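You operate a simulated robot arm through the tools that you are given. There is no shell and no other tool.

You are at the controls of a simulated two-armed robot. One attempt, no reset.

Task
Take the cream rag and put it on the blue plate on the top of the green bench. Fetch the washer from the left end of the grey shelf and set it on top of the bronze block. Take the jug and leave it on the low shelf of the steel table. Take the card from the top of the wooden bench and put it on the paint table. Shut the left drawer. Open the cupboard door, fetch the cream can from the middle shelf of the cupboard and stand it on the board and shut the door again. Stack the yellow pin that says "P 25" from the grey top of the steel table on top of the yellow pin labelled "P 40". The order is free. Set down upright: jug, cream can.

The check looks at the end state, three seconds after you hand in, the way a careful person would. Anything else that was tipped, shoved, dropped, spilled or broken makes it a failure.

Robot
Two 7-joint arms with two-finger parallel grippers on one trunk, on a base that drives. Base frame: it is fixed to the floor where the robot stands at the start and does not move with it; the origin is under the middle of the robot, x ahead of it, y to its left, z up; the surface under the hand at the start is at about z = 0.88. Units: m, degrees, N and s.
The left shoulder is at the start at [0.07, 0.134, 1.201], the right one opposite. With the tool pointing down near the work surface each hand reaches from about 0.1 to 0.64 m from the robot's upright axis, wherever it stands, measured 20 degrees to its own side. Places, roughly: blue plate [0.5, 0.25, 1]; board (22x20x2 cm) [-0.3, 12.6, 0.9]; bronze block (12x7x4 cm) [0.4, 7.3, 0.9]; card [-0.75, 12.5, 1]; cream can [1, 12, 1.25]; cream rag (6x10x3 cm) [0.5, 0.1, 0.9]; cupboard door [0.8, 12.1, 1.4]; jug [0.75, 10.75, 0.75]; left drawer [-0.8, 12.4, 0.7]; low shelf of the steel table [0.9, 10.8, 0.2]; paint table [-1.8, 12.7, 0.8]; washer (6x6x2 cm) [0, 3.5, 0.6]; yellow pin [0.75, 11.25, 0.75]. Payload 1.57 kg a hand.
The TCP of each hand is the grasp point between the finger pads, 0.03 m short of the fingertips. In the tool frame z runs along the fingers and y along their closing line. Largest opening 0.08 m; finger width 0.017, thickness 0.012; the body of the gripper, 0.04 by 0.082 m, starts 0.08 m behind the TCP.
Orientation is that of the tool frame in the base frame, as [roll, pitch, yaw] about the fixed x, y, z axes, in that order (R = Rz(yaw) Ry(pitch) Rx(roll)). With the fingers straight down and closing along the base's y, the tool's x points along the base's -x, its y along +y and its z along -z.

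Tools
- The arms move only by the tool apply_moves. It takes "left_plan", "right_plan" or both (then of equal length, played together; a hand with none holds still); each is a list of rows, each an object (a shift or turn left out is 0, a gripper value left out holds the last) with "delta_pos": the shift along the tool's x, y, z in units of 20 mm (1.0 is 20 mm), a list of three; "turn": the turn, a rotation vector about the tool's x, y, z in units of 6 degrees (1.0 is 6 degrees), a list of three. In form: [{"delta_pos": [dx, dy, dz], "turn": [ax, ay, az]}, ...]. A call has 1 to 20 rows; each row shifts and turns the commanded pose from where the row before left it, along the tool's axes as they then stand. "left_jaw" and "right_jaw" are, for a hand that has rows, the finger opening in m, from 0 to 0.08, set as the call begins (left out, the last holds). A call with a number of a shift or a turn outside -1 to 1 is refused whole. Rows are played at 5 a second. More than 0.05 m and 8.6 degrees between two rows, or a gripper value outside its range, and nothing of the call is played. Where a pose cannot be reached the arm comes as near as it can. A force on the tool above 40 N (or 10 N above the force at the start of the call, whichever is more), or a blocked arm, ends the call early, and 0.2 s more pass. Each finger travels about 0.153 m/s and halts on what it meets, pressing with about 34 N; the grip force reading is that of the motor and also rises with nothing between the fingers. The clock runs only during rows and for 0.2 s after the last one: add rows that do not move to give the fingers time. The reply holds the time, the measured pose of the TCP, the force on the tool along the base axes, the opening and the grip force, in the units named above and with some noise, with the torque about the TCP (base axes, N m) and any sound that the robot's microphone picked up.
- Cameras (640 x 400 px; columns grow to the right, rows downward): "scene" is now at [0.1236, 0.0204, 1.4184]; the picture's right is [0.49, -0.87, 0.00], its down [-0.58, -0.32, -0.75] and it looks along [0.65, 0.36, -0.66] (base axes); focal length 256 px, centre (320, 200). "left" rides on the left gripper at [0.072, 0.007, -0.122] in its tool frame; the picture's right is [-0.09, 1.00, 0.00], its down [-0.84, -0.08, -0.54] and it looks along [-0.54, -0.05, 0.84] (tool axes); focal length 238 px, centre (320, 200). "right" rides on the right gripper at [0.072, -0.007, -0.122] in its tool frame; the picture's right is [0.09, 1.00, 0.00], its down [-0.84, 0.08, -0.54] and it looks along [-0.54, 0.05, 0.84] (tool axes); focal length 238 px, centre (320, 200). There is no depth. A picture from a camera that has moved, and an enlarged one, comes with that camera's place and axes in the base frame and with its lens. The place of the scene camera against the robot may be out by one fixed shift of up to 0.025 m in any direction.
- capture(camera): a new picture of that camera. No time passes.
- move_column(by): slides the trunk up (or, below 0, down) by that many m; the arms and the scene camera ride with it, the base frame stays. It gives what a move gives, with no picture.
- roll_base(legs): drives the robot by 1 to 6 legs, each [ahead, left, turn to the left] in m, m and degrees, along the robot's own axes; the way and the turn of a leg run together, so that a leg with both is an arc; at most 1.5 m and 180 degrees a leg. The arms and the cameras ride along, it lands a little off, and it stops where it bumps. It gives what a move gives.
- aim_head(pan, tilt): turns the head with the scene camera to pan (to the left, within 86 degrees either way) and tilt (down, from -29 to 69), counted from straight ahead of the robot. It gives what a move gives.
- close_up(camera, box): a new picture of the part [left, top, right, bottom] of that camera's present view, enlarged. No time passes.
- close_job(): hands the job in; it is judged then, once.

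Places have to be worked out from the pictures, the camera data and where the tool is seen. Open the grippers and draw the arms clear of the work before you hand the job in, unless the task says otherwise.

The tools are called as a command line: name --argument value ..., lists and objects as JSON in quotes. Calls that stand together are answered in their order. apply_moves: Moves the arms, as the interface text tells. Its arguments: {"type":"object","properties":{"left_plan":{"type":"array","items":{"type":"object","properties":{"delta_pos":{"type":"array","items":{"type":"number"}},"turn":{"type":"array","items":{"type":"number"}}}}},"left_jaw":{"type":"number"},"right_plan":{"type":"array","items":{"type":"object","properties":{"delta_pos":{"type":"array","items":{"type":"number"}},"turn":{"type":"array","items":{"type":"number"}}}}},"right_jaw":{"type":"number"}},"required":[]} The other tools are called the same way: move_column (by) slides the trunk up or down; roll_base (legs) drives the base; aim_head (pan, tilt) turns the head that bears the scene camera; capture (camera) takes a picture; close_up (camera, box) takes an enlarged picture of a part of a camera's view; close_job () hands the job in.

At the start:

```text
time_s: 0.0
left_tcp_pos: [0.3611, 0.3648, 1.1946]
left_ee_rot: [180.0, 0.0, 179.9]
left_ft_force: [-0.1, -0.4, 0.2]
left_ft_torque: [0.0, -0.01, 0.02]
left_gripper_width: 0.0803
left_grip_force: 0.0
right_tcp_pos: [0.4099, -0.0474, 1.1522]
right_ee_rot: [180.0, 0.0, -180.0]
right_ft_force: [-0.1, -0.1, -0.4]
right_ft_torque: [-0.03, -0.03, 0.03]
right_gripper_width: 0.08
right_grip_force: 0.1
trunk travel left (down, up): [-0.775, 0.165]
robot x, y, heading: [-0.0018, -0.0025, 0.1]
head pan, tilt: [29.1, 41.5]
```

scene: 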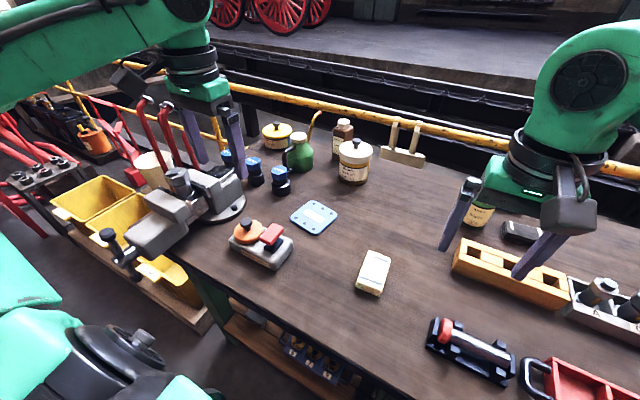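
right: 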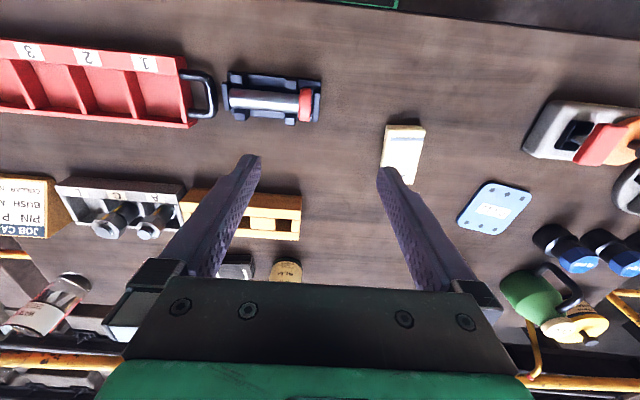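
left: 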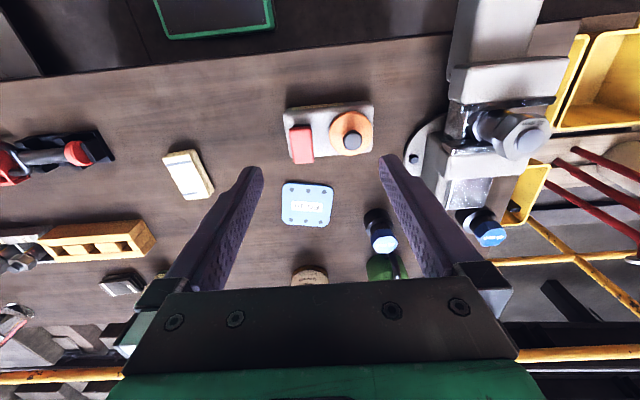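

I start with closer looks at the rag and the plate; from the wrist pictures I judge the rag at about [0.472, 0.097, 0.9] and the plate at about [0.574, 0.317].

close_up --camera "right" --box '[340, 90, 540, 250]'

close_up --camera "left" --box '[140, 100, 380, 250]'

close_up --camera "scene" --box '[220, 170, 420, 310]'

```text
2.50 times, centred on (440, 170) of right
camera zoom: at [0.3379, -0.0528, 1.2729], right [-0.09, 1.0, 0.0], down [0.84, 0.08, 0.54], along [0.54, 0.05, -0.84], focal length 596 px, centre (20, 275)
```

zoom: 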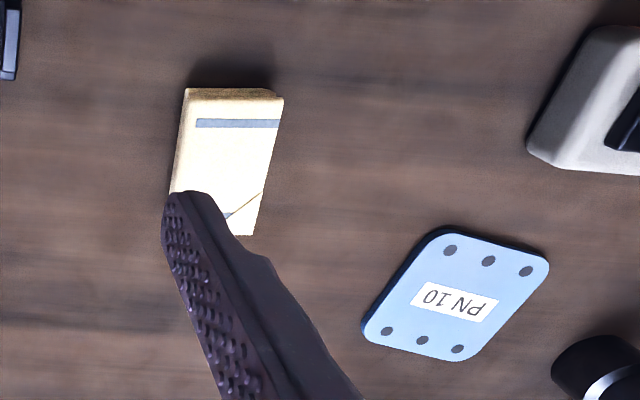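

```text
2.67 times, centred on (260, 175) of left
camera zoom: at [0.2908, 0.37, 1.3172], right [0.09, 1.0, 0.0], down [0.84, -0.08, 0.54], along [0.54, -0.05, -0.84], focal length 636 px, centre (480, 267)
```

zoom: 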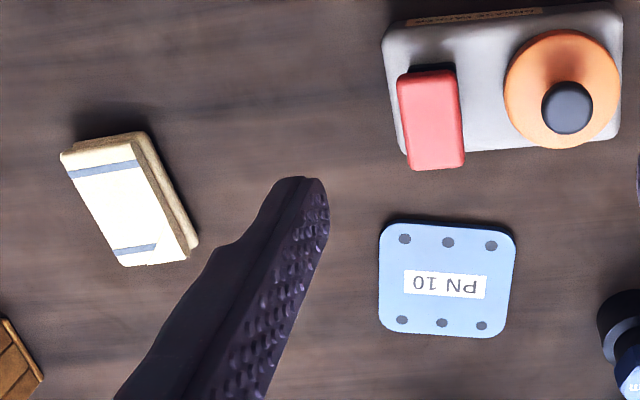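

```text
2.86 times, centred on (320, 240) of scene
camera zoom: at [0.1236, 0.0204, 1.4184], right [0.49, -0.87, 0.0], down [-0.58, -0.32, -0.75], along [0.65, 0.36, -0.66], focal length 733 px, centre (320, 86)
```

zoom: 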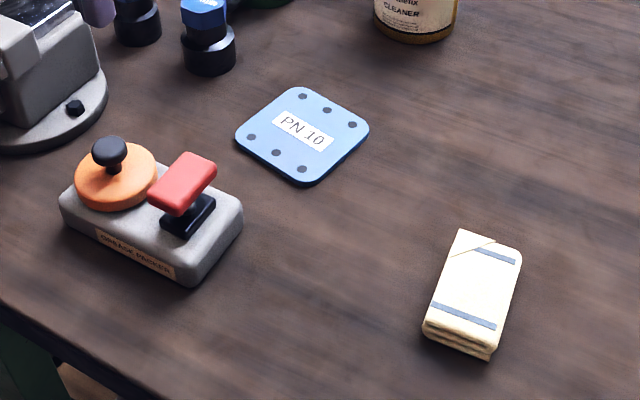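

The rag's centre works out at about [0.478, 0.097], its long side nearly along x; the plate's centre is about [0.58, 0.314], at the rim of the left hand's reach. I look around before any driving.

aim_head --pan 80 --tilt 30

capture --camera "scene"

aim_head --pan 30 --tilt 69

capture --camera "scene"

aim_head --pan -20 --tilt 69

capture --camera "scene"

```text
time_s: 1.2
left_tcp_pos: [0.3608, 0.3632, 1.196]
left_ee_rot: [-180.0, 0.0, -179.9]
left_ft_force: [-0.4, -0.2, 0.0]
left_ft_torque: [-0.03, 0.0, 0.0]
left_gripper_width: 0.08
left_grip_force: 0.1
right_tcp_pos: [0.4094, -0.0468, 1.1522]
right_ee_rot: [-180.0, 0.0, -180.0]
right_ft_force: [0.1, 0.2, -0.1]
right_ft_torque: [-0.02, 0.05, 0.01]
right_gripper_width: 0.0801
right_grip_force: 0.1
trunk travel left (down, up): [-0.775, 0.165]
robot x, y, heading: [0.0028, 0.0016, 0.1]
head pan, tilt: [80.0, 30.0]
```

```text
taken
camera scene: at [0.066, 0.0686, 1.436], right [0.98, -0.17, 0.0], down [-0.09, -0.49, -0.87], along [0.15, 0.85, -0.5], focal length 256 px, centre (320, 200)
```

scene: 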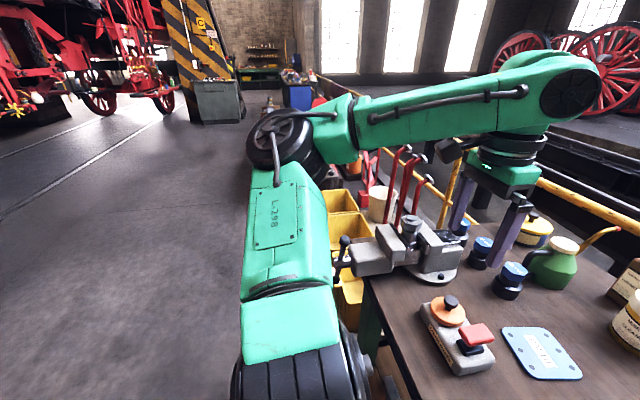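

```text
time_s: 2.4
left_tcp_pos: [0.3606, 0.3645, 1.1956]
left_ee_rot: [180.0, 0.0, 180.0]
left_ft_force: [0.9, -0.1, -0.9]
left_ft_torque: [-0.01, 0.01, -0.01]
left_gripper_width: 0.0799
left_grip_force: 0.1
right_tcp_pos: [0.4106, -0.0469, 1.1522]
right_ee_rot: [-179.9, -0.1, 179.9]
right_ft_force: [0.5, 0.3, 0.2]
right_ft_torque: [-0.03, 0.01, 0.0]
right_gripper_width: 0.0799
right_grip_force: 0.2
trunk travel left (down, up): [-0.775, 0.165]
robot x, y, heading: [-0.0029, -0.0025, -0.0]
head pan, tilt: [30.0, 68.8]
```

```text
taken
camera scene: at [0.0986, 0.0077, 1.3845], right [0.5, -0.87, 0.0], down [-0.81, -0.47, -0.36], along [0.31, 0.18, -0.93], focal length 256 px, centre (320, 200)
```

scene: 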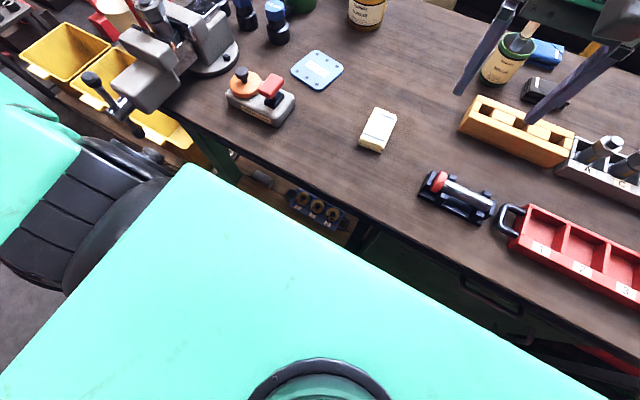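

```text
time_s: 3.5
left_tcp_pos: [0.3618, 0.3628, 1.1959]
left_ee_rot: [180.0, 0.0, -180.0]
left_ft_force: [-0.5, -0.6, -0.5]
left_ft_torque: [0.0, 0.04, 0.0]
left_gripper_width: 0.0799
left_grip_force: 0.0
right_tcp_pos: [0.4101, -0.0469, 1.1523]
right_ee_rot: [180.0, 0.0, -179.9]
right_ft_force: [0.3, 0.0, -0.1]
right_ft_torque: [0.0, 0.02, -0.01]
right_gripper_width: 0.0799
right_grip_force: 0.0
trunk travel left (down, up): [-0.775, 0.165]
robot x, y, heading: [0.002, 0.001, 0.1]
head pan, tilt: [-20.0, 68.8]
```

```text
taken
camera scene: at [0.1028, -0.0395, 1.3845], right [-0.34, -0.94, 0.0], down [-0.88, 0.32, -0.36], along [0.34, -0.12, -0.93], focal length 256 px, centre (320, 200)
```

scene: 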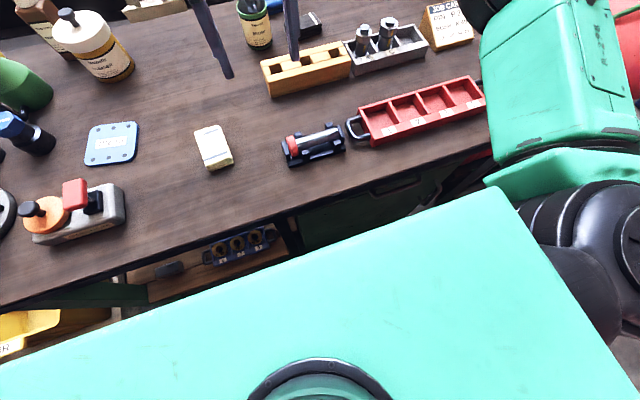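

Nothing stands close to the robot on either side, and the vise is well to the left. I move the left hand over the rag and draw the right hand out of its way.

apply_moves --left_plan '[{"delta_pos": [-0.4, -0.95, 0.2]}, {"delta_pos": [-0.4, -0.95, 0.2]}, {"delta_pos": [-0.4, -0.95, 0.2]}, {"delta_pos": [-0.4, -0.95, 0.2]}, {"delta_pos": [-0.4, -0.95, 0.2]}, {"delta_pos": [-0.4, -0.95, 0.2]}, {"delta_pos": [-0.4, -0.95, 0.2]}, {"delta_pos": [-0.4, -0.95, 0.2], "turn": [0, 0, -0.35]}, {"delta_pos": [-0.4, -0.95, 0.2], "turn": [0, 0, -0.35]}, {"delta_pos": [-0.4, -0.95, 0.2]}, {"delta_pos": [-0.4, -0.95, 0.2]}, {"delta_pos": [-0.4, -0.95, 0.2]}, {"delta_pos": [-0.4, -0.95, 0.2]}, {"delta_pos": [-0.4, -0.95, 0.2]}, {"delta_pos": [0, 0, 0]}]' --right_plan '[{"delta_pos": [0, -0.9, 0]}, {"delta_pos": [0, -0.9, 0]}, {"delta_pos": [0, -0.9, 0]}, {"delta_pos": [0, -0.9, 0]}, {"delta_pos": [0, -0.9, 0]}, {"delta_pos": [0, -0.9, 0]}, {"delta_pos": [0, -0.9, 0]}, {"delta_pos": [0, -0.9, 0]}, {"delta_pos": [0, -0.9, 0]}, {"delta_pos": [0, -0.9, 0]}, {"delta_pos": [0, -0.9, 0]}, {"delta_pos": [0, 0, 0]}, {"delta_pos": [0, 0, 0]}, {"delta_pos": [0, 0, 0]}, {"delta_pos": [0, 0, 0]}]'

capture --camera "left"

```text
time_s: 6.8
left_tcp_pos: [0.4789, 0.1043, 1.14]
left_ee_rot: [-179.9, 0.2, -175.7]
left_ft_force: [-0.8, -0.7, -0.1]
left_ft_torque: [-0.02, -0.01, 0.0]
left_gripper_width: 0.0802
left_grip_force: 0.0
left hand out of reach, approached as far as the arm can: row 14
right_tcp_pos: [0.4083, -0.2446, 1.1524]
right_ee_rot: [180.0, 0.0, 180.0]
right_ft_force: [0.7, 0.1, 0.0]
right_ft_torque: [0.0, -0.01, 0.02]
right_gripper_width: 0.08
right_grip_force: 0.0
trunk travel left (down, up): [-0.775, 0.165]
robot x, y, heading: [0.0013, -0.0014, -0.2]
head pan, tilt: [-20.0, 68.8]
```

```text
taken
camera left: at [0.408, 0.1046, 1.2606], right [0.02, 1.0, 0.0], down [0.84, -0.01, 0.54], along [0.54, -0.01, -0.84], focal length 238 px, centre (320, 200)
```

left: 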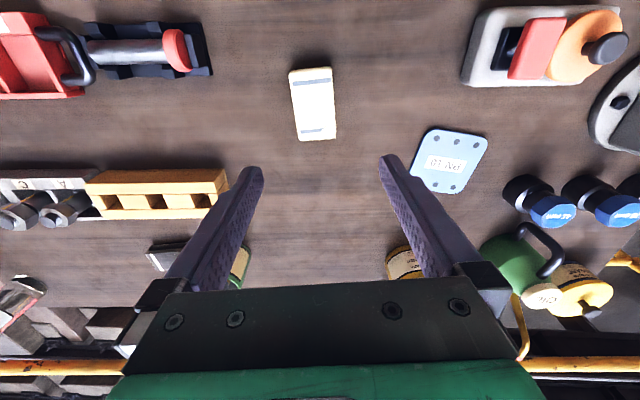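

The rag's centre now reads [0.479, 0.094], about 56 mm wide, and turned about 4 degrees, as the hand is. I shift the left hand about 9 mm to the right while going part of the way down and look again.

apply_moves --left_plan '[{"delta_pos": [0, -0.1, 1]}, {"delta_pos": [0, -0.1, 1]}, {"delta_pos": [0, -0.1, 1]}, {"delta_pos": [0, -0.1, 1]}, {"delta_pos": [0, -0.05, 1]}, {"delta_pos": [0, 0, 1]}, {"delta_pos": [0, 0, 1]}, {"delta_pos": [0, 0, 0]}]'

capture --camera "left"

aim_head --pan 10 --tilt 50

capture --camera "scene"

```text
time_s: 8.6
left_tcp_pos: [0.4735, 0.1001, 1.0016]
left_ee_rot: [-179.8, 0.1, -175.7]
left_ft_force: [0.9, -0.1, 0.2]
left_ft_torque: [0.0, 0.0, 0.0]
left_gripper_width: 0.0799
left_grip_force: 0.1
left hand out of reach, approached as far as the arm can: row 6, 7
right_tcp_pos: [0.4102, -0.2456, 1.1505]
right_ee_rot: [179.9, 0.0, 179.9]
right_ft_force: [-0.3, 0.0, -0.2]
right_ft_torque: [0.0, 0.0, 0.0]
right_gripper_width: 0.08
right_grip_force: 0.1
trunk travel left (down, up): [-0.775, 0.165]
robot x, y, heading: [0.0024, 0.0029, -0.1]
head pan, tilt: [-20.0, 68.8]
```

```text
taken
camera left: at [0.4029, 0.101, 1.1222], right [0.02, 1.0, 0.0], down [0.84, -0.01, 0.54], along [0.54, -0.01, -0.84], focal length 238 px, centre (320, 200)
```

left: 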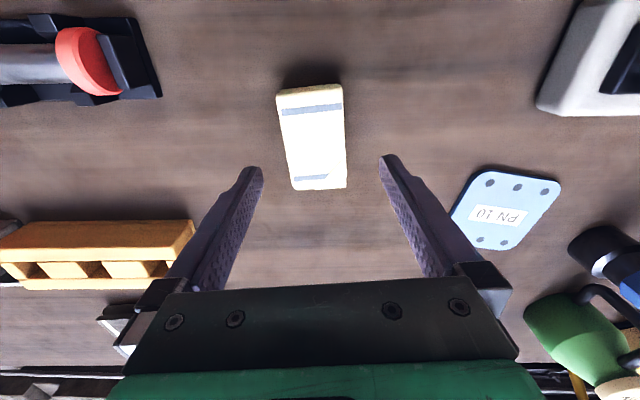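

```text
time_s: 9.5
left_tcp_pos: [0.4742, 0.0996, 1.0006]
left_ee_rot: [-179.9, 0.0, -175.8]
left_ft_force: [0.2, -0.3, 0.3]
left_ft_torque: [-0.04, 0.02, 0.02]
left_gripper_width: 0.0799
left_grip_force: 0.1
right_tcp_pos: [0.4099, -0.2452, 1.1514]
right_ee_rot: [-180.0, 0.0, 180.0]
right_ft_force: [0.2, 0.6, 1.3]
right_ft_torque: [-0.02, 0.02, -0.01]
right_gripper_width: 0.0799
right_grip_force: 0.0
trunk travel left (down, up): [-0.775, 0.165]
robot x, y, heading: [-0.002, 0.0014, 0.2]
head pan, tilt: [10.0, 50.0]
```

```text
taken
camera scene: at [0.126, -0.0073, 1.4064], right [0.17, -0.98, 0.0], down [-0.76, -0.13, -0.64], along [0.63, 0.11, -0.77], focal length 256 px, centre (320, 200)
```

scene: 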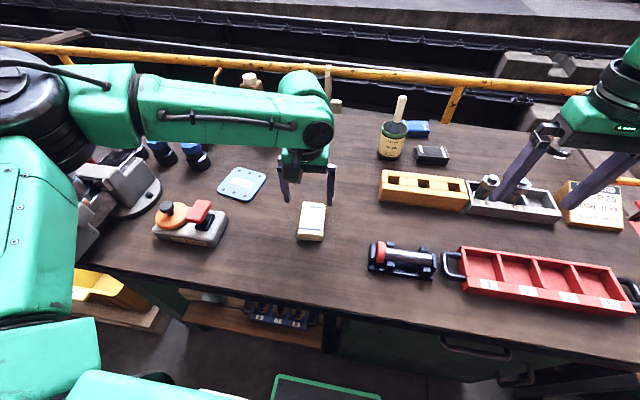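

The left arm is at a joint limit this close to the middle. I lift the hand again and drive 0.13 m to the right so the rag lies more on the left arm's own side.

apply_moves --left_plan '[{"delta_pos": [0, 0, -1]}, {"delta_pos": [0, 0, -1]}, {"delta_pos": [0, 0, -1]}, {"delta_pos": [0, 0, -1]}, {"delta_pos": [0, 0, -1]}, {"delta_pos": [0, 0, -1]}, {"delta_pos": [0, 0, -1]}]' --right_plan '[{"delta_pos": [0, 0, 0]}, {"delta_pos": [0, 0, 0]}, {"delta_pos": [0, 0, -1]}, {"delta_pos": [0, 0, -1]}, {"delta_pos": [0, 0, 0]}, {"delta_pos": [0, 0, 0]}, {"delta_pos": [0, 0, 0]}]'

roll_base --legs '[[0, -0.13, 0]]'

capture --camera "left"

```text
time_s: 11.1
left_tcp_pos: [0.4744, 0.1001, 1.1415]
left_ee_rot: [180.0, 0.0, -175.8]
left_ft_force: [-0.3, -0.8, 0.0]
left_ft_torque: [0.03, 0.0, 0.03]
left_gripper_width: 0.08
left_grip_force: 0.1
right_tcp_pos: [0.4104, -0.2449, 1.1912]
right_ee_rot: [-180.0, 0.1, -180.0]
right_ft_force: [1.4, -0.2, 0.5]
right_ft_torque: [-0.02, -0.01, 0.03]
right_gripper_width: 0.0801
right_grip_force: 0.1
trunk travel left (down, up): [-0.775, 0.165]
robot x, y, heading: [-0.0011, 0.0006, -0.4]
head pan, tilt: [10.0, 50.0]
```

```text
time_s: 12.4
left_tcp_pos: [0.4738, -0.0264, 1.1399]
left_ee_rot: [-179.9, 0.0, -175.7]
left_ft_force: [-0.3, 0.2, -1.0]
left_ft_torque: [0.0, 0.0, -0.02]
left_gripper_width: 0.0802
left_grip_force: 0.0
right_tcp_pos: [0.4103, -0.3718, 1.1926]
right_ee_rot: [-179.8, 0.0, -179.9]
right_ft_force: [0.3, -0.1, -0.3]
right_ft_torque: [-0.01, 0.01, -0.01]
right_gripper_width: 0.0802
right_grip_force: 0.1
trunk travel left (down, up): [-0.775, 0.165]
robot x, y, heading: [-0.0005, -0.1272, -0.0]
head pan, tilt: [10.0, 50.0]
```

```text
taken
camera left: at [0.4037, -0.0262, 1.2617], right [0.02, 1.0, 0.0], down [0.84, -0.01, 0.54], along [0.54, -0.01, -0.84], focal length 238 px, centre (320, 200)
```

left: 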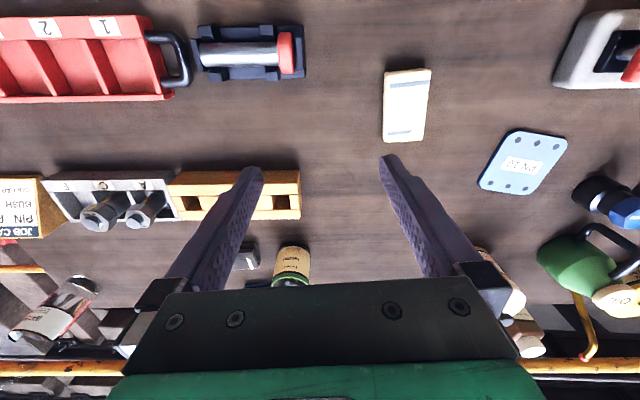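

The hand can now come to the rag from its own side. I move it over the rag and part of the way down, then check.

apply_moves --left_plan '[{"delta_pos": [-0.1, 0.86, 0]}, {"delta_pos": [-0.1, 0.86, 0]}, {"delta_pos": [-0.1, 0.86, 0]}, {"delta_pos": [-0.1, 0.86, 0]}, {"delta_pos": [-0.1, 0.86, 0]}, {"delta_pos": [-0.1, 0.86, 0]}, {"delta_pos": [-0.1, 0.86, 0]}, {"delta_pos": [0, 0, 1]}, {"delta_pos": [0, 0, 1]}, {"delta_pos": [0, 0, 1]}, {"delta_pos": [0, 0, 1]}, {"delta_pos": [0, 0, 1]}, {"delta_pos": [0, 0, 1]}, {"delta_pos": [0, 0, 1]}, {"delta_pos": [0, 0, 1]}, {"delta_pos": [0, 0, 0]}]'

capture --camera "left"

```text
time_s: 15.8
left_tcp_pos: [0.48, 0.0913, 0.9805]
left_ee_rot: [179.9, -0.1, -175.7]
left_ft_force: [-1.0, 0.5, -0.8]
left_ft_torque: [0.01, -0.01, 0.0]
left_gripper_width: 0.0803
left_grip_force: 0.1
right_tcp_pos: [0.4095, -0.3731, 1.1918]
right_ee_rot: [-179.9, 0.0, -179.8]
right_ft_force: [-0.1, -0.3, 0.3]
right_ft_torque: [-0.02, -0.01, -0.01]
right_gripper_width: 0.08
right_grip_force: 0.1
trunk travel left (down, up): [-0.775, 0.165]
robot x, y, heading: [-0.0036, -0.1273, -0.0]
head pan, tilt: [10.0, 50.0]
```

```text
taken
camera left: at [0.4086, 0.0926, 1.1018], right [0.02, 1.0, 0.0], down [0.84, -0.01, 0.54], along [0.54, -0.01, -0.84], focal length 238 px, centre (320, 200)
```

left: 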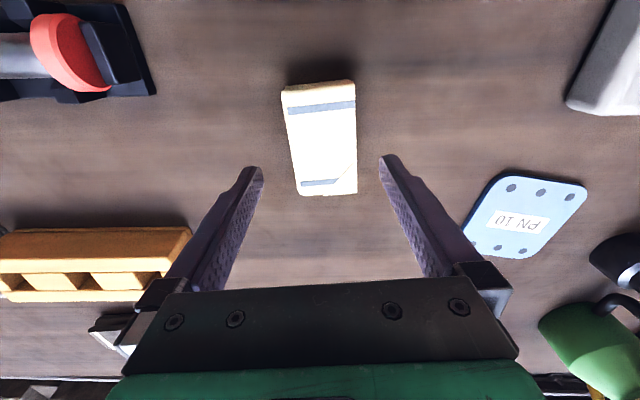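

The rag sits centred between the fingers within about 3 mm. I go down to TCP height about 0.914 and close.

apply_moves --left_plan '[{"delta_pos": [0, 0.15, 1]}, {"delta_pos": [0, 0, 1]}, {"delta_pos": [0, 0, 0.8]}, {"delta_pos": [0, 0, 0.5]}, {"delta_pos": [0, 0, 0]}]'

apply_moves --left_plan '[{"delta_pos": [0, 0, 0]}, {"delta_pos": [0, 0, 0]}, {"delta_pos": [0, 0, 0]}, {"delta_pos": [0, 0, 0]}]' --left_jaw 0.03

capture --camera "left"

```text
time_s: 17.0
left_tcp_pos: [0.4786, 0.0955, 0.9152]
left_ee_rot: [-179.9, 0.0, -175.7]
left_ft_force: [-0.3, 0.0, -0.2]
left_ft_torque: [-0.02, 0.0, 0.02]
left_gripper_width: 0.08
left_grip_force: 0.0
right_tcp_pos: [0.4111, -0.3737, 1.1903]
right_ee_rot: [180.0, 0.1, -179.9]
right_ft_force: [-0.5, -0.3, 1.4]
right_ft_torque: [0.0, 0.0, 0.0]
right_gripper_width: 0.0799
right_grip_force: 0.0
trunk travel left (down, up): [-0.775, 0.165]
robot x, y, heading: [0.0031, -0.1269, 0.2]
head pan, tilt: [10.0, 50.0]
```

```text
time_s: 18.0
left_tcp_pos: [0.4796, 0.0954, 0.9144]
left_ee_rot: [-180.0, 0.0, -175.7]
left_ft_force: [-0.2, 0.6, -0.4]
left_ft_torque: [-0.01, -0.02, -0.01]
left_gripper_width: 0.0591
left_grip_force: 34.4
right_tcp_pos: [0.4097, -0.3738, 1.192]
right_ee_rot: [-180.0, 0.1, -179.9]
right_ft_force: [0.3, -0.2, 0.8]
right_ft_torque: [0.02, 0.01, 0.03]
right_gripper_width: 0.0802
right_grip_force: 0.2
trunk travel left (down, up): [-0.775, 0.165]
robot x, y, heading: [-0.0035, -0.1312, 0.0]
head pan, tilt: [10.0, 50.0]
```

```text
taken
camera left: at [0.4084, 0.0959, 1.0358], right [0.02, 1.0, 0.0], down [0.84, -0.01, 0.54], along [0.54, -0.01, -0.84], focal length 238 px, centre (320, 200)
```

left: 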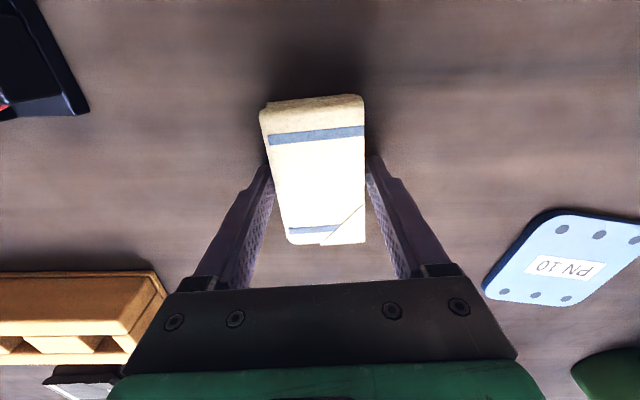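

The grip reads 34 N at 59 mm, so the rag is held. I lift it and drive 0.22 m left toward the plate.

apply_moves --left_plan '[{"delta_pos": [0, 0, -1]}, {"delta_pos": [0, 0, -1]}, {"delta_pos": [0, 0, -1]}, {"delta_pos": [0, 0, -1]}, {"delta_pos": [0, 0, -1]}, {"delta_pos": [0, 0, -1]}, {"delta_pos": [0, 0, -1]}, {"delta_pos": [0, 0, -1]}, {"delta_pos": [0, 0, -1]}]'

roll_base --legs '[[0, 0.22, 0]]'

capture --camera "left"

capture --camera "scene"

```text
time_s: 20.0
left_tcp_pos: [0.4792, 0.0942, 1.0944]
left_ee_rot: [-180.0, -0.1, -175.9]
left_ft_force: [0.3, -1.0, -0.2]
left_ft_torque: [0.02, -0.02, 0.0]
left_gripper_width: 0.03
left_grip_force: 0.0
right_tcp_pos: [0.4107, -0.3733, 1.1916]
right_ee_rot: [-179.9, 0.1, -179.9]
right_ft_force: [0.1, -0.1, -0.7]
right_ft_torque: [0.01, 0.01, 0.01]
right_gripper_width: 0.0798
right_grip_force: 0.1
trunk travel left (down, up): [-0.775, 0.165]
robot x, y, heading: [0.0019, -0.1283, -0.2]
head pan, tilt: [10.0, 50.0]
```

```text
time_s: 21.7
left_tcp_pos: [0.4786, 0.3105, 1.0937]
left_ee_rot: [179.9, 0.0, -175.9]
left_ft_force: [0.3, 0.2, 0.0]
left_ft_torque: [0.01, 0.0, 0.01]
left_gripper_width: 0.0299
left_grip_force: 0.0
right_tcp_pos: [0.4093, -0.1576, 1.1903]
right_ee_rot: [179.9, 0.0, 179.9]
right_ft_force: [0.0, 0.3, -0.5]
right_ft_torque: [-0.05, -0.01, -0.01]
right_gripper_width: 0.0799
right_grip_force: 0.1
trunk travel left (down, up): [-0.775, 0.165]
robot x, y, heading: [0.0, 0.0873, 0.1]
head pan, tilt: [10.0, 50.0]
```

```text
taken
camera left: at [0.4084, 0.3111, 1.2159], right [0.02, 1.0, 0.0], down [0.84, -0.02, 0.54], along [0.54, -0.01, -0.84], focal length 238 px, centre (320, 200)
```

left: 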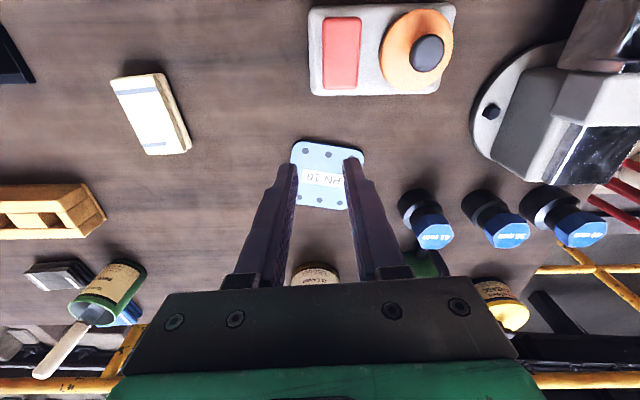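

```text
taken
camera scene: at [0.1261, 0.0791, 1.4065], right [0.17, -0.98, 0.0], down [-0.75, -0.13, -0.64], along [0.63, 0.11, -0.77], focal length 256 px, centre (320, 200)
```

scene: 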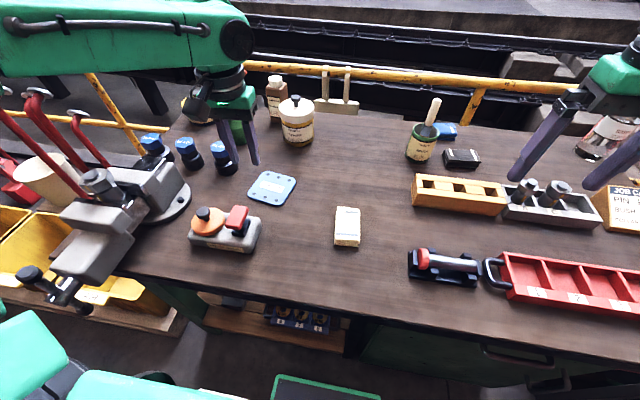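

The rag slipped out during the lift and lies at its old place; the fingers closed to 30 mm empty. I open, drive back right and try again deeper, with full closing and a slower lift.

apply_moves --left_plan '[{"delta_pos": [0, 0, 0]}, {"delta_pos": [0, 0, 0]}, {"delta_pos": [0, 0, 0]}]' --left_jaw 0.08

roll_base --legs '[[0, -0.215, 0]]'

capture --camera "left"

capture --camera "scene"

```text
time_s: 22.5
left_tcp_pos: [0.479, 0.3136, 1.0941]
left_ee_rot: [-179.9, 0.0, -175.8]
left_ft_force: [-0.4, -0.3, 0.0]
left_ft_torque: [-0.03, 0.0, 0.02]
left_gripper_width: 0.0802
left_grip_force: 0.1
right_tcp_pos: [0.4103, -0.1549, 1.1917]
right_ee_rot: [-179.9, 0.0, -180.0]
right_ft_force: [0.7, 0.0, 0.6]
right_ft_torque: [-0.03, -0.01, 0.03]
right_gripper_width: 0.08
right_grip_force: 0.0
trunk travel left (down, up): [-0.775, 0.165]
robot x, y, heading: [0.001, 0.087, 0.1]
head pan, tilt: [10.0, 50.0]
```

```text
time_s: 24.1
left_tcp_pos: [0.4791, 0.0989, 1.093]
left_ee_rot: [-179.9, 0.1, -175.8]
left_ft_force: [-0.2, 0.7, 0.0]
left_ft_torque: [0.02, 0.02, 0.01]
left_gripper_width: 0.08
left_grip_force: 0.2
right_tcp_pos: [0.4104, -0.3684, 1.1914]
right_ee_rot: [-179.8, -0.1, -179.9]
right_ft_force: [-0.7, -0.5, 0.4]
right_ft_torque: [-0.01, 0.0, 0.0]
right_gripper_width: 0.0798
right_grip_force: 0.1
trunk travel left (down, up): [-0.775, 0.165]
robot x, y, heading: [0.0005, -0.1328, -0.1]
head pan, tilt: [10.0, 50.0]
```

```text
taken
camera left: at [0.4081, 0.1006, 1.215], right [0.02, 1.0, 0.0], down [0.84, -0.01, 0.54], along [0.54, -0.01, -0.84], focal length 238 px, centre (320, 200)
```

left: 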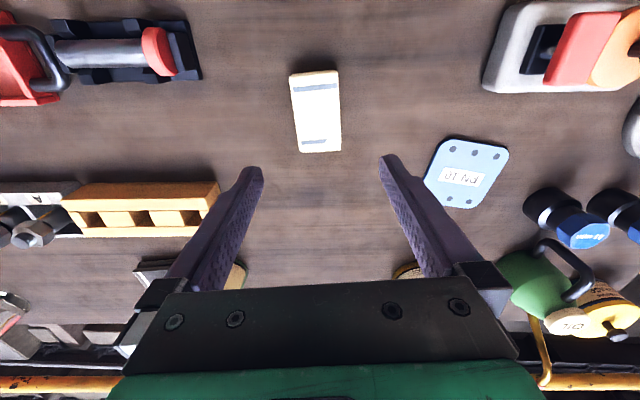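

```text
taken
camera scene: at [0.126, -0.131, 1.4064], right [0.17, -0.98, 0.0], down [-0.75, -0.13, -0.64], along [0.63, 0.11, -0.77], focal length 256 px, centre (320, 200)
```

scene: 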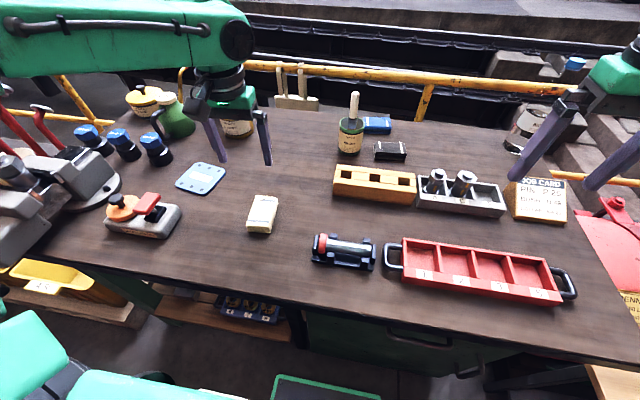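

The rag is still at about [0.480, 0.095]. I lower the open hand over it, then go in small steps until the tips feel the bench.

apply_moves --left_plan '[{"delta_pos": [0, -0.2, 1]}, {"delta_pos": [0, 0, 1]}, {"delta_pos": [0, 0, 1]}, {"delta_pos": [0, 0, 1]}, {"delta_pos": [0, 0, 1]}, {"delta_pos": [0, 0, 1]}, {"delta_pos": [0, 0, 1]}, {"delta_pos": [0, 0, 1]}, {"delta_pos": [0, 0, 0.9]}, {"delta_pos": [0, 0, 0]}, {"delta_pos": [0, 0, 0.1]}, {"delta_pos": [0, 0, 0.1]}, {"delta_pos": [0, 0, 0]}]'

```text
time_s: 26.9
left_tcp_pos: [0.479, 0.0941, 0.9126]
left_ee_rot: [179.9, -0.1, -175.7]
left_ft_force: [0.0, 0.0, -0.8]
left_ft_torque: [-0.02, 0.0, 0.01]
left_gripper_width: 0.0803
left_grip_force: 0.0
right_tcp_pos: [0.4103, -0.3713, 1.1921]
right_ee_rot: [180.0, 0.0, -179.8]
right_ft_force: [1.4, 0.4, 0.2]
right_ft_torque: [0.07, 0.01, 0.0]
right_gripper_width: 0.0799
right_grip_force: 0.1
trunk travel left (down, up): [-0.775, 0.165]
robot x, y, heading: [0.001, -0.1269, -0.0]
head pan, tilt: [10.0, 50.0]
```

apply_moves --left_plan '[{"delta_pos": [0, 0, 0.1]}, {"delta_pos": [0, 0, 0.1]}, {"delta_pos": [0, 0, 0]}]'

capture --camera "left"

```text
time_s: 27.7
left_tcp_pos: [0.479, 0.0938, 0.9113]
left_ee_rot: [-179.9, 0.3, -175.8]
left_ft_force: [2.1, 2.4, 14.7]
left_ft_torque: [0.19, 0.08, -0.17]
left_gripper_width: 0.0798
left_grip_force: 0.1
right_tcp_pos: [0.4075, -0.3712, 1.1932]
right_ee_rot: [-180.0, 0.1, -179.9]
right_ft_force: [0.2, 0.7, -0.8]
right_ft_torque: [0.01, 0.02, 0.01]
right_gripper_width: 0.08
right_grip_force: 0.2
trunk travel left (down, up): [-0.775, 0.165]
robot x, y, heading: [0.001, -0.1261, -0.1]
head pan, tilt: [10.0, 50.0]
```

```text
taken
camera left: at [0.4075, 0.0943, 1.0311], right [0.02, 1.0, 0.0], down [0.84, -0.02, 0.55], along [0.55, -0.01, -0.84], focal length 238 px, centre (320, 200)
```

left: 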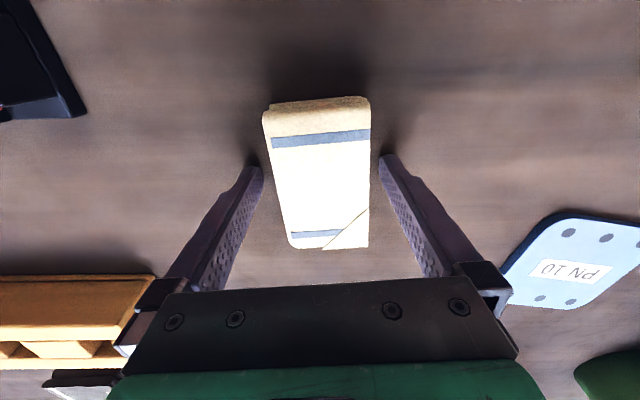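

The tips touched the bench at TCP 0.911, so the bench top is about 0.881. I rise 2 mm, close fully and lift slowly in small steps to watch the width.

apply_moves --left_plan '[{"delta_pos": [0, 0, -0.15]}, {"delta_pos": [0, 0, 0]}]'

apply_moves --left_plan '[{"delta_pos": [0, 0, 0]}, {"delta_pos": [0, 0, 0]}, {"delta_pos": [0, 0, 0]}, {"delta_pos": [0, 0, 0]}, {"delta_pos": [0, 0, 0]}]' --left_jaw 0.0

apply_moves --left_plan '[{"delta_pos": [0, 0, -0.1]}, {"delta_pos": [0, 0, -0.2]}, {"delta_pos": [0, 0, -0.2]}, {"delta_pos": [0, 0, -0.2]}]'

capture --camera "left"

```text
time_s: 28.3
left_tcp_pos: [0.4787, 0.0931, 0.9115]
left_ee_rot: [179.9, 0.0, -175.8]
left_ft_force: [0.0, -0.8, -0.6]
left_ft_torque: [0.02, 0.01, 0.01]
left_gripper_width: 0.08
left_grip_force: 0.1
right_tcp_pos: [0.4092, -0.3704, 1.1916]
right_ee_rot: [-180.0, 0.0, -179.8]
right_ft_force: [-0.3, 0.2, 0.9]
right_ft_torque: [-0.04, -0.06, 0.01]
right_gripper_width: 0.0798
right_grip_force: 0.1
trunk travel left (down, up): [-0.775, 0.165]
robot x, y, heading: [0.0012, -0.126, -0.0]
head pan, tilt: [10.0, 50.0]
```

```text
time_s: 29.5
left_tcp_pos: [0.4794, 0.0942, 0.9115]
left_ee_rot: [-179.9, 0.0, -175.7]
left_ft_force: [0.2, 0.4, 0.2]
left_ft_torque: [0.0, 0.01, -0.01]
left_gripper_width: 0.059
left_grip_force: 33.5
right_tcp_pos: [0.4108, -0.37, 1.1915]
right_ee_rot: [179.9, 0.1, -180.0]
right_ft_force: [0.4, -0.1, 0.0]
right_ft_torque: [0.0, -0.03, 0.02]
right_gripper_width: 0.0798
right_grip_force: 0.0
trunk travel left (down, up): [-0.775, 0.165]
robot x, y, heading: [0.002, -0.1282, 0.2]
head pan, tilt: [10.0, 50.0]
```

```text
time_s: 30.5
left_tcp_pos: [0.4801, 0.093, 0.9249]
left_ee_rot: [-179.9, -0.1, -175.8]
left_ft_force: [-0.3, 0.0, -0.8]
left_ft_torque: [-0.01, 0.0, 0.0]
left_gripper_width: 0.0592
left_grip_force: 34.2
right_tcp_pos: [0.409, -0.371, 1.1919]
right_ee_rot: [-180.0, -0.1, -179.8]
right_ft_force: [-0.3, -0.5, 0.1]
right_ft_torque: [0.01, 0.0, 0.02]
right_gripper_width: 0.0802
right_grip_force: 0.0
trunk travel left (down, up): [-0.775, 0.165]
robot x, y, heading: [0.0039, -0.1253, -0.2]
head pan, tilt: [10.0, 50.0]
```

```text
taken
camera left: at [0.4084, 0.0944, 1.0468], right [0.02, 1.0, 0.0], down [0.84, -0.02, 0.54], along [0.54, -0.01, -0.84], focal length 238 px, centre (320, 200)
```

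left: 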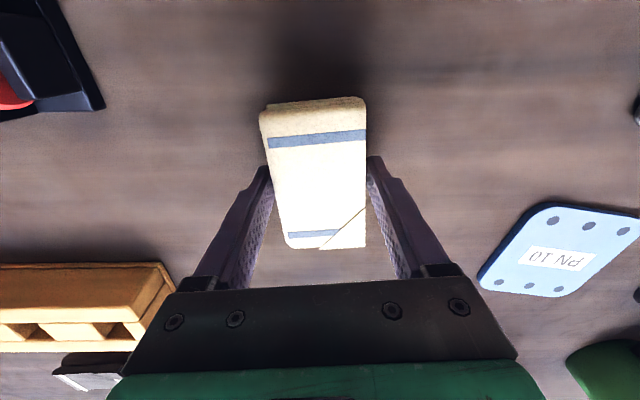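

The rag came up with the hand, the width holding at 59 mm. I go on lifting slowly.

apply_moves --left_plan '[{"delta_pos": [0, 0, -0.25]}, {"delta_pos": [0, 0, -0.3]}, {"delta_pos": [0, 0, -0.35]}, {"delta_pos": [0, 0, -0.4]}, {"delta_pos": [0, 0, -0.4]}, {"delta_pos": [0, 0, -0.4]}, {"delta_pos": [0, 0, -0.4]}, {"delta_pos": [0, 0, -0.4]}, {"delta_pos": [0, 0, -0.4]}, {"delta_pos": [0, 0, -0.4]}, {"delta_pos": [0, 0, -0.3]}, {"delta_pos": [0, 0, -0.2]}]'

capture --camera "left"

```text
time_s: 33.1
left_tcp_pos: [0.4789, 0.0933, 1.0097]
left_ee_rot: [-180.0, -0.1, -175.6]
left_ft_force: [0.6, 0.4, -0.8]
left_ft_torque: [-0.04, 0.0, -0.05]
left_gripper_width: 0.0591
left_grip_force: 33.9
right_tcp_pos: [0.4089, -0.3706, 1.1914]
right_ee_rot: [-180.0, 0.0, -179.8]
right_ft_force: [0.4, 0.3, 0.3]
right_ft_torque: [0.0, -0.02, -0.04]
right_gripper_width: 0.0798
right_grip_force: 0.2
trunk travel left (down, up): [-0.775, 0.165]
robot x, y, heading: [-0.0016, -0.1258, 0.1]
head pan, tilt: [10.0, 50.0]
```

```text
taken
camera left: at [0.4085, 0.0944, 1.1307], right [0.02, 1.0, 0.0], down [0.84, -0.01, 0.54], along [0.54, -0.01, -0.84], focal length 238 px, centre (320, 200)
```

left: 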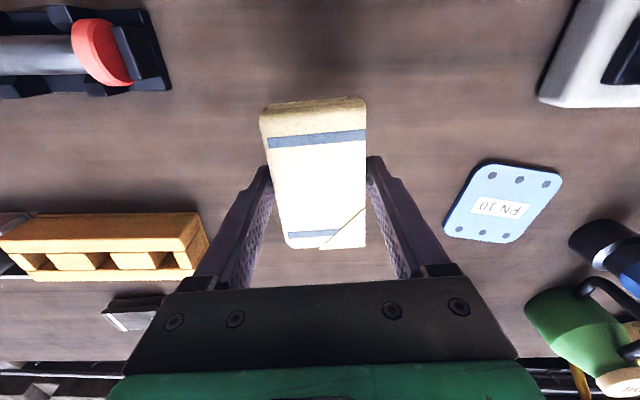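

The rag is firmly held now. I lift another 5 cm and drive left in two short legs, then check the hold.

apply_moves --left_plan '[{"delta_pos": [0, 0, -0.25]}, {"delta_pos": [0, 0, -0.4]}, {"delta_pos": [0, 0, -0.4]}, {"delta_pos": [0, 0, -0.4]}, {"delta_pos": [0, 0, -0.4]}, {"delta_pos": [0, 0, -0.4]}, {"delta_pos": [0, 0, -0.25]}]'

roll_base --legs '[[0, 0.11, 0], [0, 0.11, 0]]'

capture --camera "left"

```text
time_s: 34.7
left_tcp_pos: [0.4787, 0.0932, 1.0604]
left_ee_rot: [-180.0, 0.0, -175.7]
left_ft_force: [-0.1, 0.3, -0.3]
left_ft_torque: [-0.02, 0.01, -0.01]
left_gripper_width: 0.059
left_grip_force: 33.5
right_tcp_pos: [0.4091, -0.3709, 1.1917]
right_ee_rot: [180.0, 0.0, -179.9]
right_ft_force: [0.2, 0.0, 0.0]
right_ft_torque: [0.01, -0.01, -0.03]
right_gripper_width: 0.08
right_grip_force: 0.0
trunk travel left (down, up): [-0.775, 0.165]
robot x, y, heading: [0.0005, -0.1279, 0.0]
head pan, tilt: [10.0, 50.0]
```

```text
time_s: 36.7
left_tcp_pos: [0.4786, 0.3106, 1.0591]
left_ee_rot: [179.8, 0.0, -175.8]
left_ft_force: [0.0, -0.3, -0.3]
left_ft_torque: [0.0, 0.0, 0.02]
left_gripper_width: 0.0588
left_grip_force: 33.9
right_tcp_pos: [0.4104, -0.1541, 1.1923]
right_ee_rot: [179.9, 0.0, -180.0]
right_ft_force: [0.1, -0.6, -0.6]
right_ft_torque: [-0.02, -0.01, 0.0]
right_gripper_width: 0.0796
right_grip_force: 0.0
trunk travel left (down, up): [-0.775, 0.165]
robot x, y, heading: [-0.0015, 0.094, 0.2]
head pan, tilt: [10.0, 50.0]
```

```text
taken
camera left: at [0.4087, 0.3107, 1.1807], right [0.02, 1.0, 0.0], down [0.84, -0.02, 0.54], along [0.54, -0.01, -0.84], focal length 238 px, centre (320, 200)
```

left: 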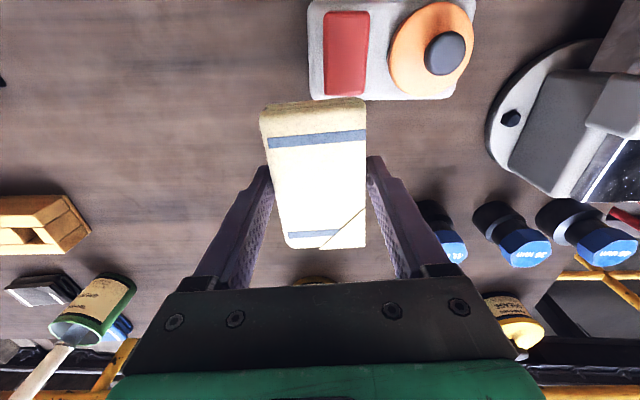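

Still held (59 mm, 34 N). I square the rag to the plate (turn about 13 degrees), carry it out over [0.581, 0.315] at this height and look.

apply_moves --left_plan '[{"turn": [0, 0, 0.55]}, {"turn": [0, 0, 0.55]}, {"turn": [0, 0, 0.55]}, {"turn": [0, 0, 0.55]}, {"delta_pos": [-0.4, 0.1, 0]}, {"delta_pos": [-0.56, 0.115, 0]}, {"delta_pos": [-0.56, 0.115, 0]}, {"delta_pos": [-0.56, 0.115, 0]}, {"delta_pos": [-0.56, 0.115, 0]}, {"delta_pos": [-0.56, 0.115, 0]}, {"delta_pos": [-0.56, 0.115, 0]}, {"delta_pos": [-0.56, 0.115, 0]}, {"delta_pos": [-0.56, 0.115, 0]}, {"delta_pos": [-0.15, 0.0, 0]}, {"delta_pos": [0, 0, 0]}]'

capture --camera "left"

aim_head --pan 25 --tilt 50

capture --camera "scene"

```text
time_s: 39.9
left_tcp_pos: [0.565, 0.3208, 1.0594]
left_ee_rot: [-179.9, 0.1, 171.0]
left_ft_force: [-0.2, 0.0, -0.3]
left_ft_torque: [0.03, 0.0, 0.0]
left_gripper_width: 0.059
left_grip_force: 33.8
left hand out of reach, approached as far as the arm can: row 12, 13
right_tcp_pos: [0.4105, -0.1532, 1.1923]
right_ee_rot: [-180.0, 0.0, -180.0]
right_ft_force: [-0.3, -0.1, 0.1]
right_ft_torque: [0.01, -0.01, -0.01]
right_gripper_width: 0.0803
right_grip_force: 0.1
trunk travel left (down, up): [-0.775, 0.165]
robot x, y, heading: [0.0007, 0.0904, 0.2]
head pan, tilt: [10.0, 50.0]
```

```text
taken
camera left: at [0.4954, 0.3374, 1.181], right [0.25, 0.97, 0.0], down [0.81, -0.21, 0.54], along [0.53, -0.13, -0.84], focal length 238 px, centre (320, 200)
```

left: 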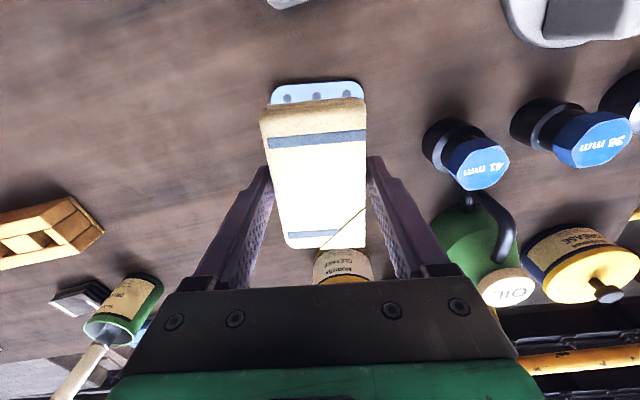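

```text
time_s: 40.7
left_tcp_pos: [0.5643, 0.3193, 1.0601]
left_ee_rot: [-179.9, 0.0, 170.9]
left_ft_force: [-1.0, -0.1, -1.1]
left_ft_torque: [0.01, 0.0, 0.0]
left_gripper_width: 0.0592
left_grip_force: 34.5
right_tcp_pos: [0.4087, -0.1536, 1.1912]
right_ee_rot: [180.0, 0.0, -180.0]
right_ft_force: [0.4, -0.5, -0.3]
right_ft_torque: [0.01, 0.02, -0.01]
right_gripper_width: 0.08
right_grip_force: 0.1
trunk travel left (down, up): [-0.775, 0.165]
robot x, y, heading: [0.0012, 0.0939, -0.0]
head pan, tilt: [25.0, 50.0]
```

```text
taken
camera scene: at [0.1202, 0.1037, 1.4064], right [0.42, -0.91, 0.0], down [-0.69, -0.32, -0.64], along [0.58, 0.27, -0.77], focal length 256 px, centre (320, 200)
```

scene: 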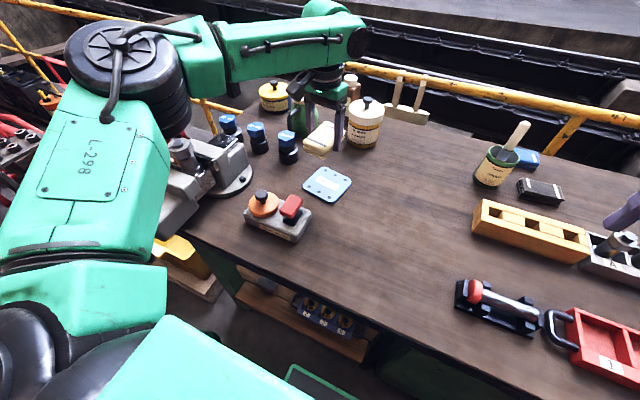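

The arm ran out at this height with the hand at [0.565, 0.320]. Lower down it reaches farther, so I go down to 0.965 and then finish the shift to the plate's centre.

apply_moves --left_plan '[{"delta_pos": [0, 0, 0.5]}, {"delta_pos": [0, 0, 0.6]}, {"delta_pos": [0, 0, 0.6]}, {"delta_pos": [0, 0, 0.6]}, {"delta_pos": [0, 0, 0.6]}, {"delta_pos": [0, 0, 0.6]}, {"delta_pos": [0, 0, 0.6]}, {"delta_pos": [0, 0, 0.6]}, {"delta_pos": [-0.3, -0.04, 0]}, {"delta_pos": [-0.3, -0.04, 0]}, {"delta_pos": [-0.25, -0.04, 0]}, {"delta_pos": [0, 0, 0]}]'

capture --camera "left"

close_up --camera "scene" --box '[220, 60, 420, 220]'

```text
time_s: 43.3
left_tcp_pos: [0.55, 0.3264, 0.9706]
left_ee_rot: [-180.0, 0.0, 170.9]
left_ft_force: [-0.2, -0.1, -0.1]
left_ft_torque: [0.0, 0.0, 0.0]
left_gripper_width: 0.0592
left_grip_force: 34.0
left hand out of reach, approached as far as the arm can: row 1, 4, 6, 7, 8, 9, 10, 11
right_tcp_pos: [0.4102, -0.1534, 1.1913]
right_ee_rot: [180.0, 0.0, 180.0]
right_ft_force: [-0.6, 0.4, -0.2]
right_ft_torque: [0.0, 0.0, 0.0]
right_gripper_width: 0.0798
right_grip_force: 0.1
trunk travel left (down, up): [-0.775, 0.165]
robot x, y, heading: [0.0006, 0.0897, 0.1]
head pan, tilt: [25.0, 50.0]
```

```text
taken
camera left: at [0.4807, 0.3428, 1.091], right [0.25, 0.97, 0.0], down [0.81, -0.21, 0.54], along [0.53, -0.13, -0.84], focal length 238 px, centre (320, 200)
```

left: 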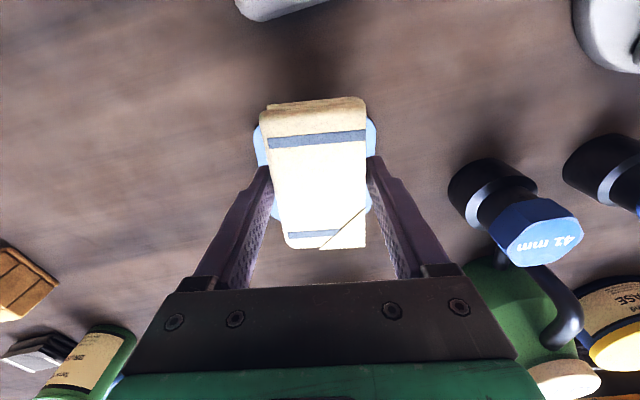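

```text
2.50 times, centred on (320, 140) of scene
camera zoom: at [0.1201, 0.1037, 1.4064], right [0.42, -0.91, 0.0], down [-0.69, -0.32, -0.64], along [0.58, 0.27, -0.77], focal length 641 px, centre (320, 350)
```

zoom: 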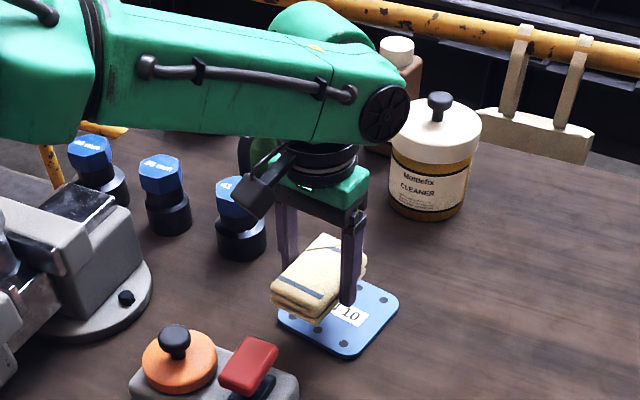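

Lower down the reach shrinks, to x 0.55. From the pictures the mobile base's front is at about x 0.229 and the bench edge at 0.288, so I can safely drive 0.035 m ahead, which brings the rag over the plate.

roll_base --legs '[[0.035, 0, 0]]'

capture --camera "left"

```text
time_s: 44.1
left_tcp_pos: [0.5785, 0.3261, 0.9735]
left_ee_rot: [180.0, 0.5, 171.0]
left_ft_force: [-0.2, 0.1, -0.2]
left_ft_torque: [0.0, -0.05, 0.02]
left_gripper_width: 0.059
left_grip_force: 34.0
right_tcp_pos: [0.4372, -0.1522, 1.1945]
right_ee_rot: [-180.0, 0.5, -179.9]
right_ft_force: [-0.3, 0.1, 0.1]
right_ft_torque: [0.03, -0.05, -0.02]
right_gripper_width: 0.08
right_grip_force: 0.2
trunk travel left (down, up): [-0.775, 0.165]
robot x, y, heading: [0.0348, 0.0927, -0.2]
head pan, tilt: [25.0, 50.0]
```

```text
taken
camera left: at [0.5095, 0.3427, 1.094], right [0.25, 0.97, 0.0], down [0.81, -0.21, 0.55], along [0.53, -0.13, -0.84], focal length 238 px, centre (320, 200)
```

left: 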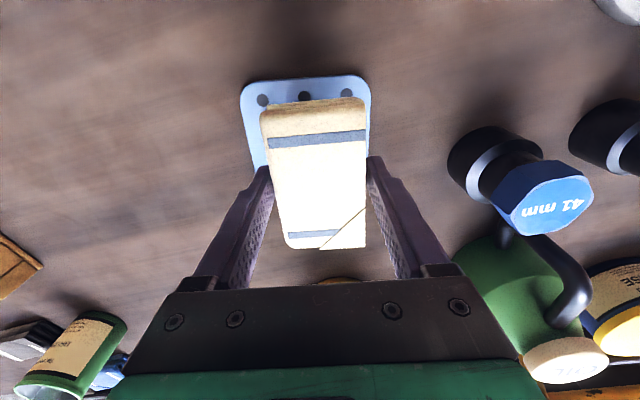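

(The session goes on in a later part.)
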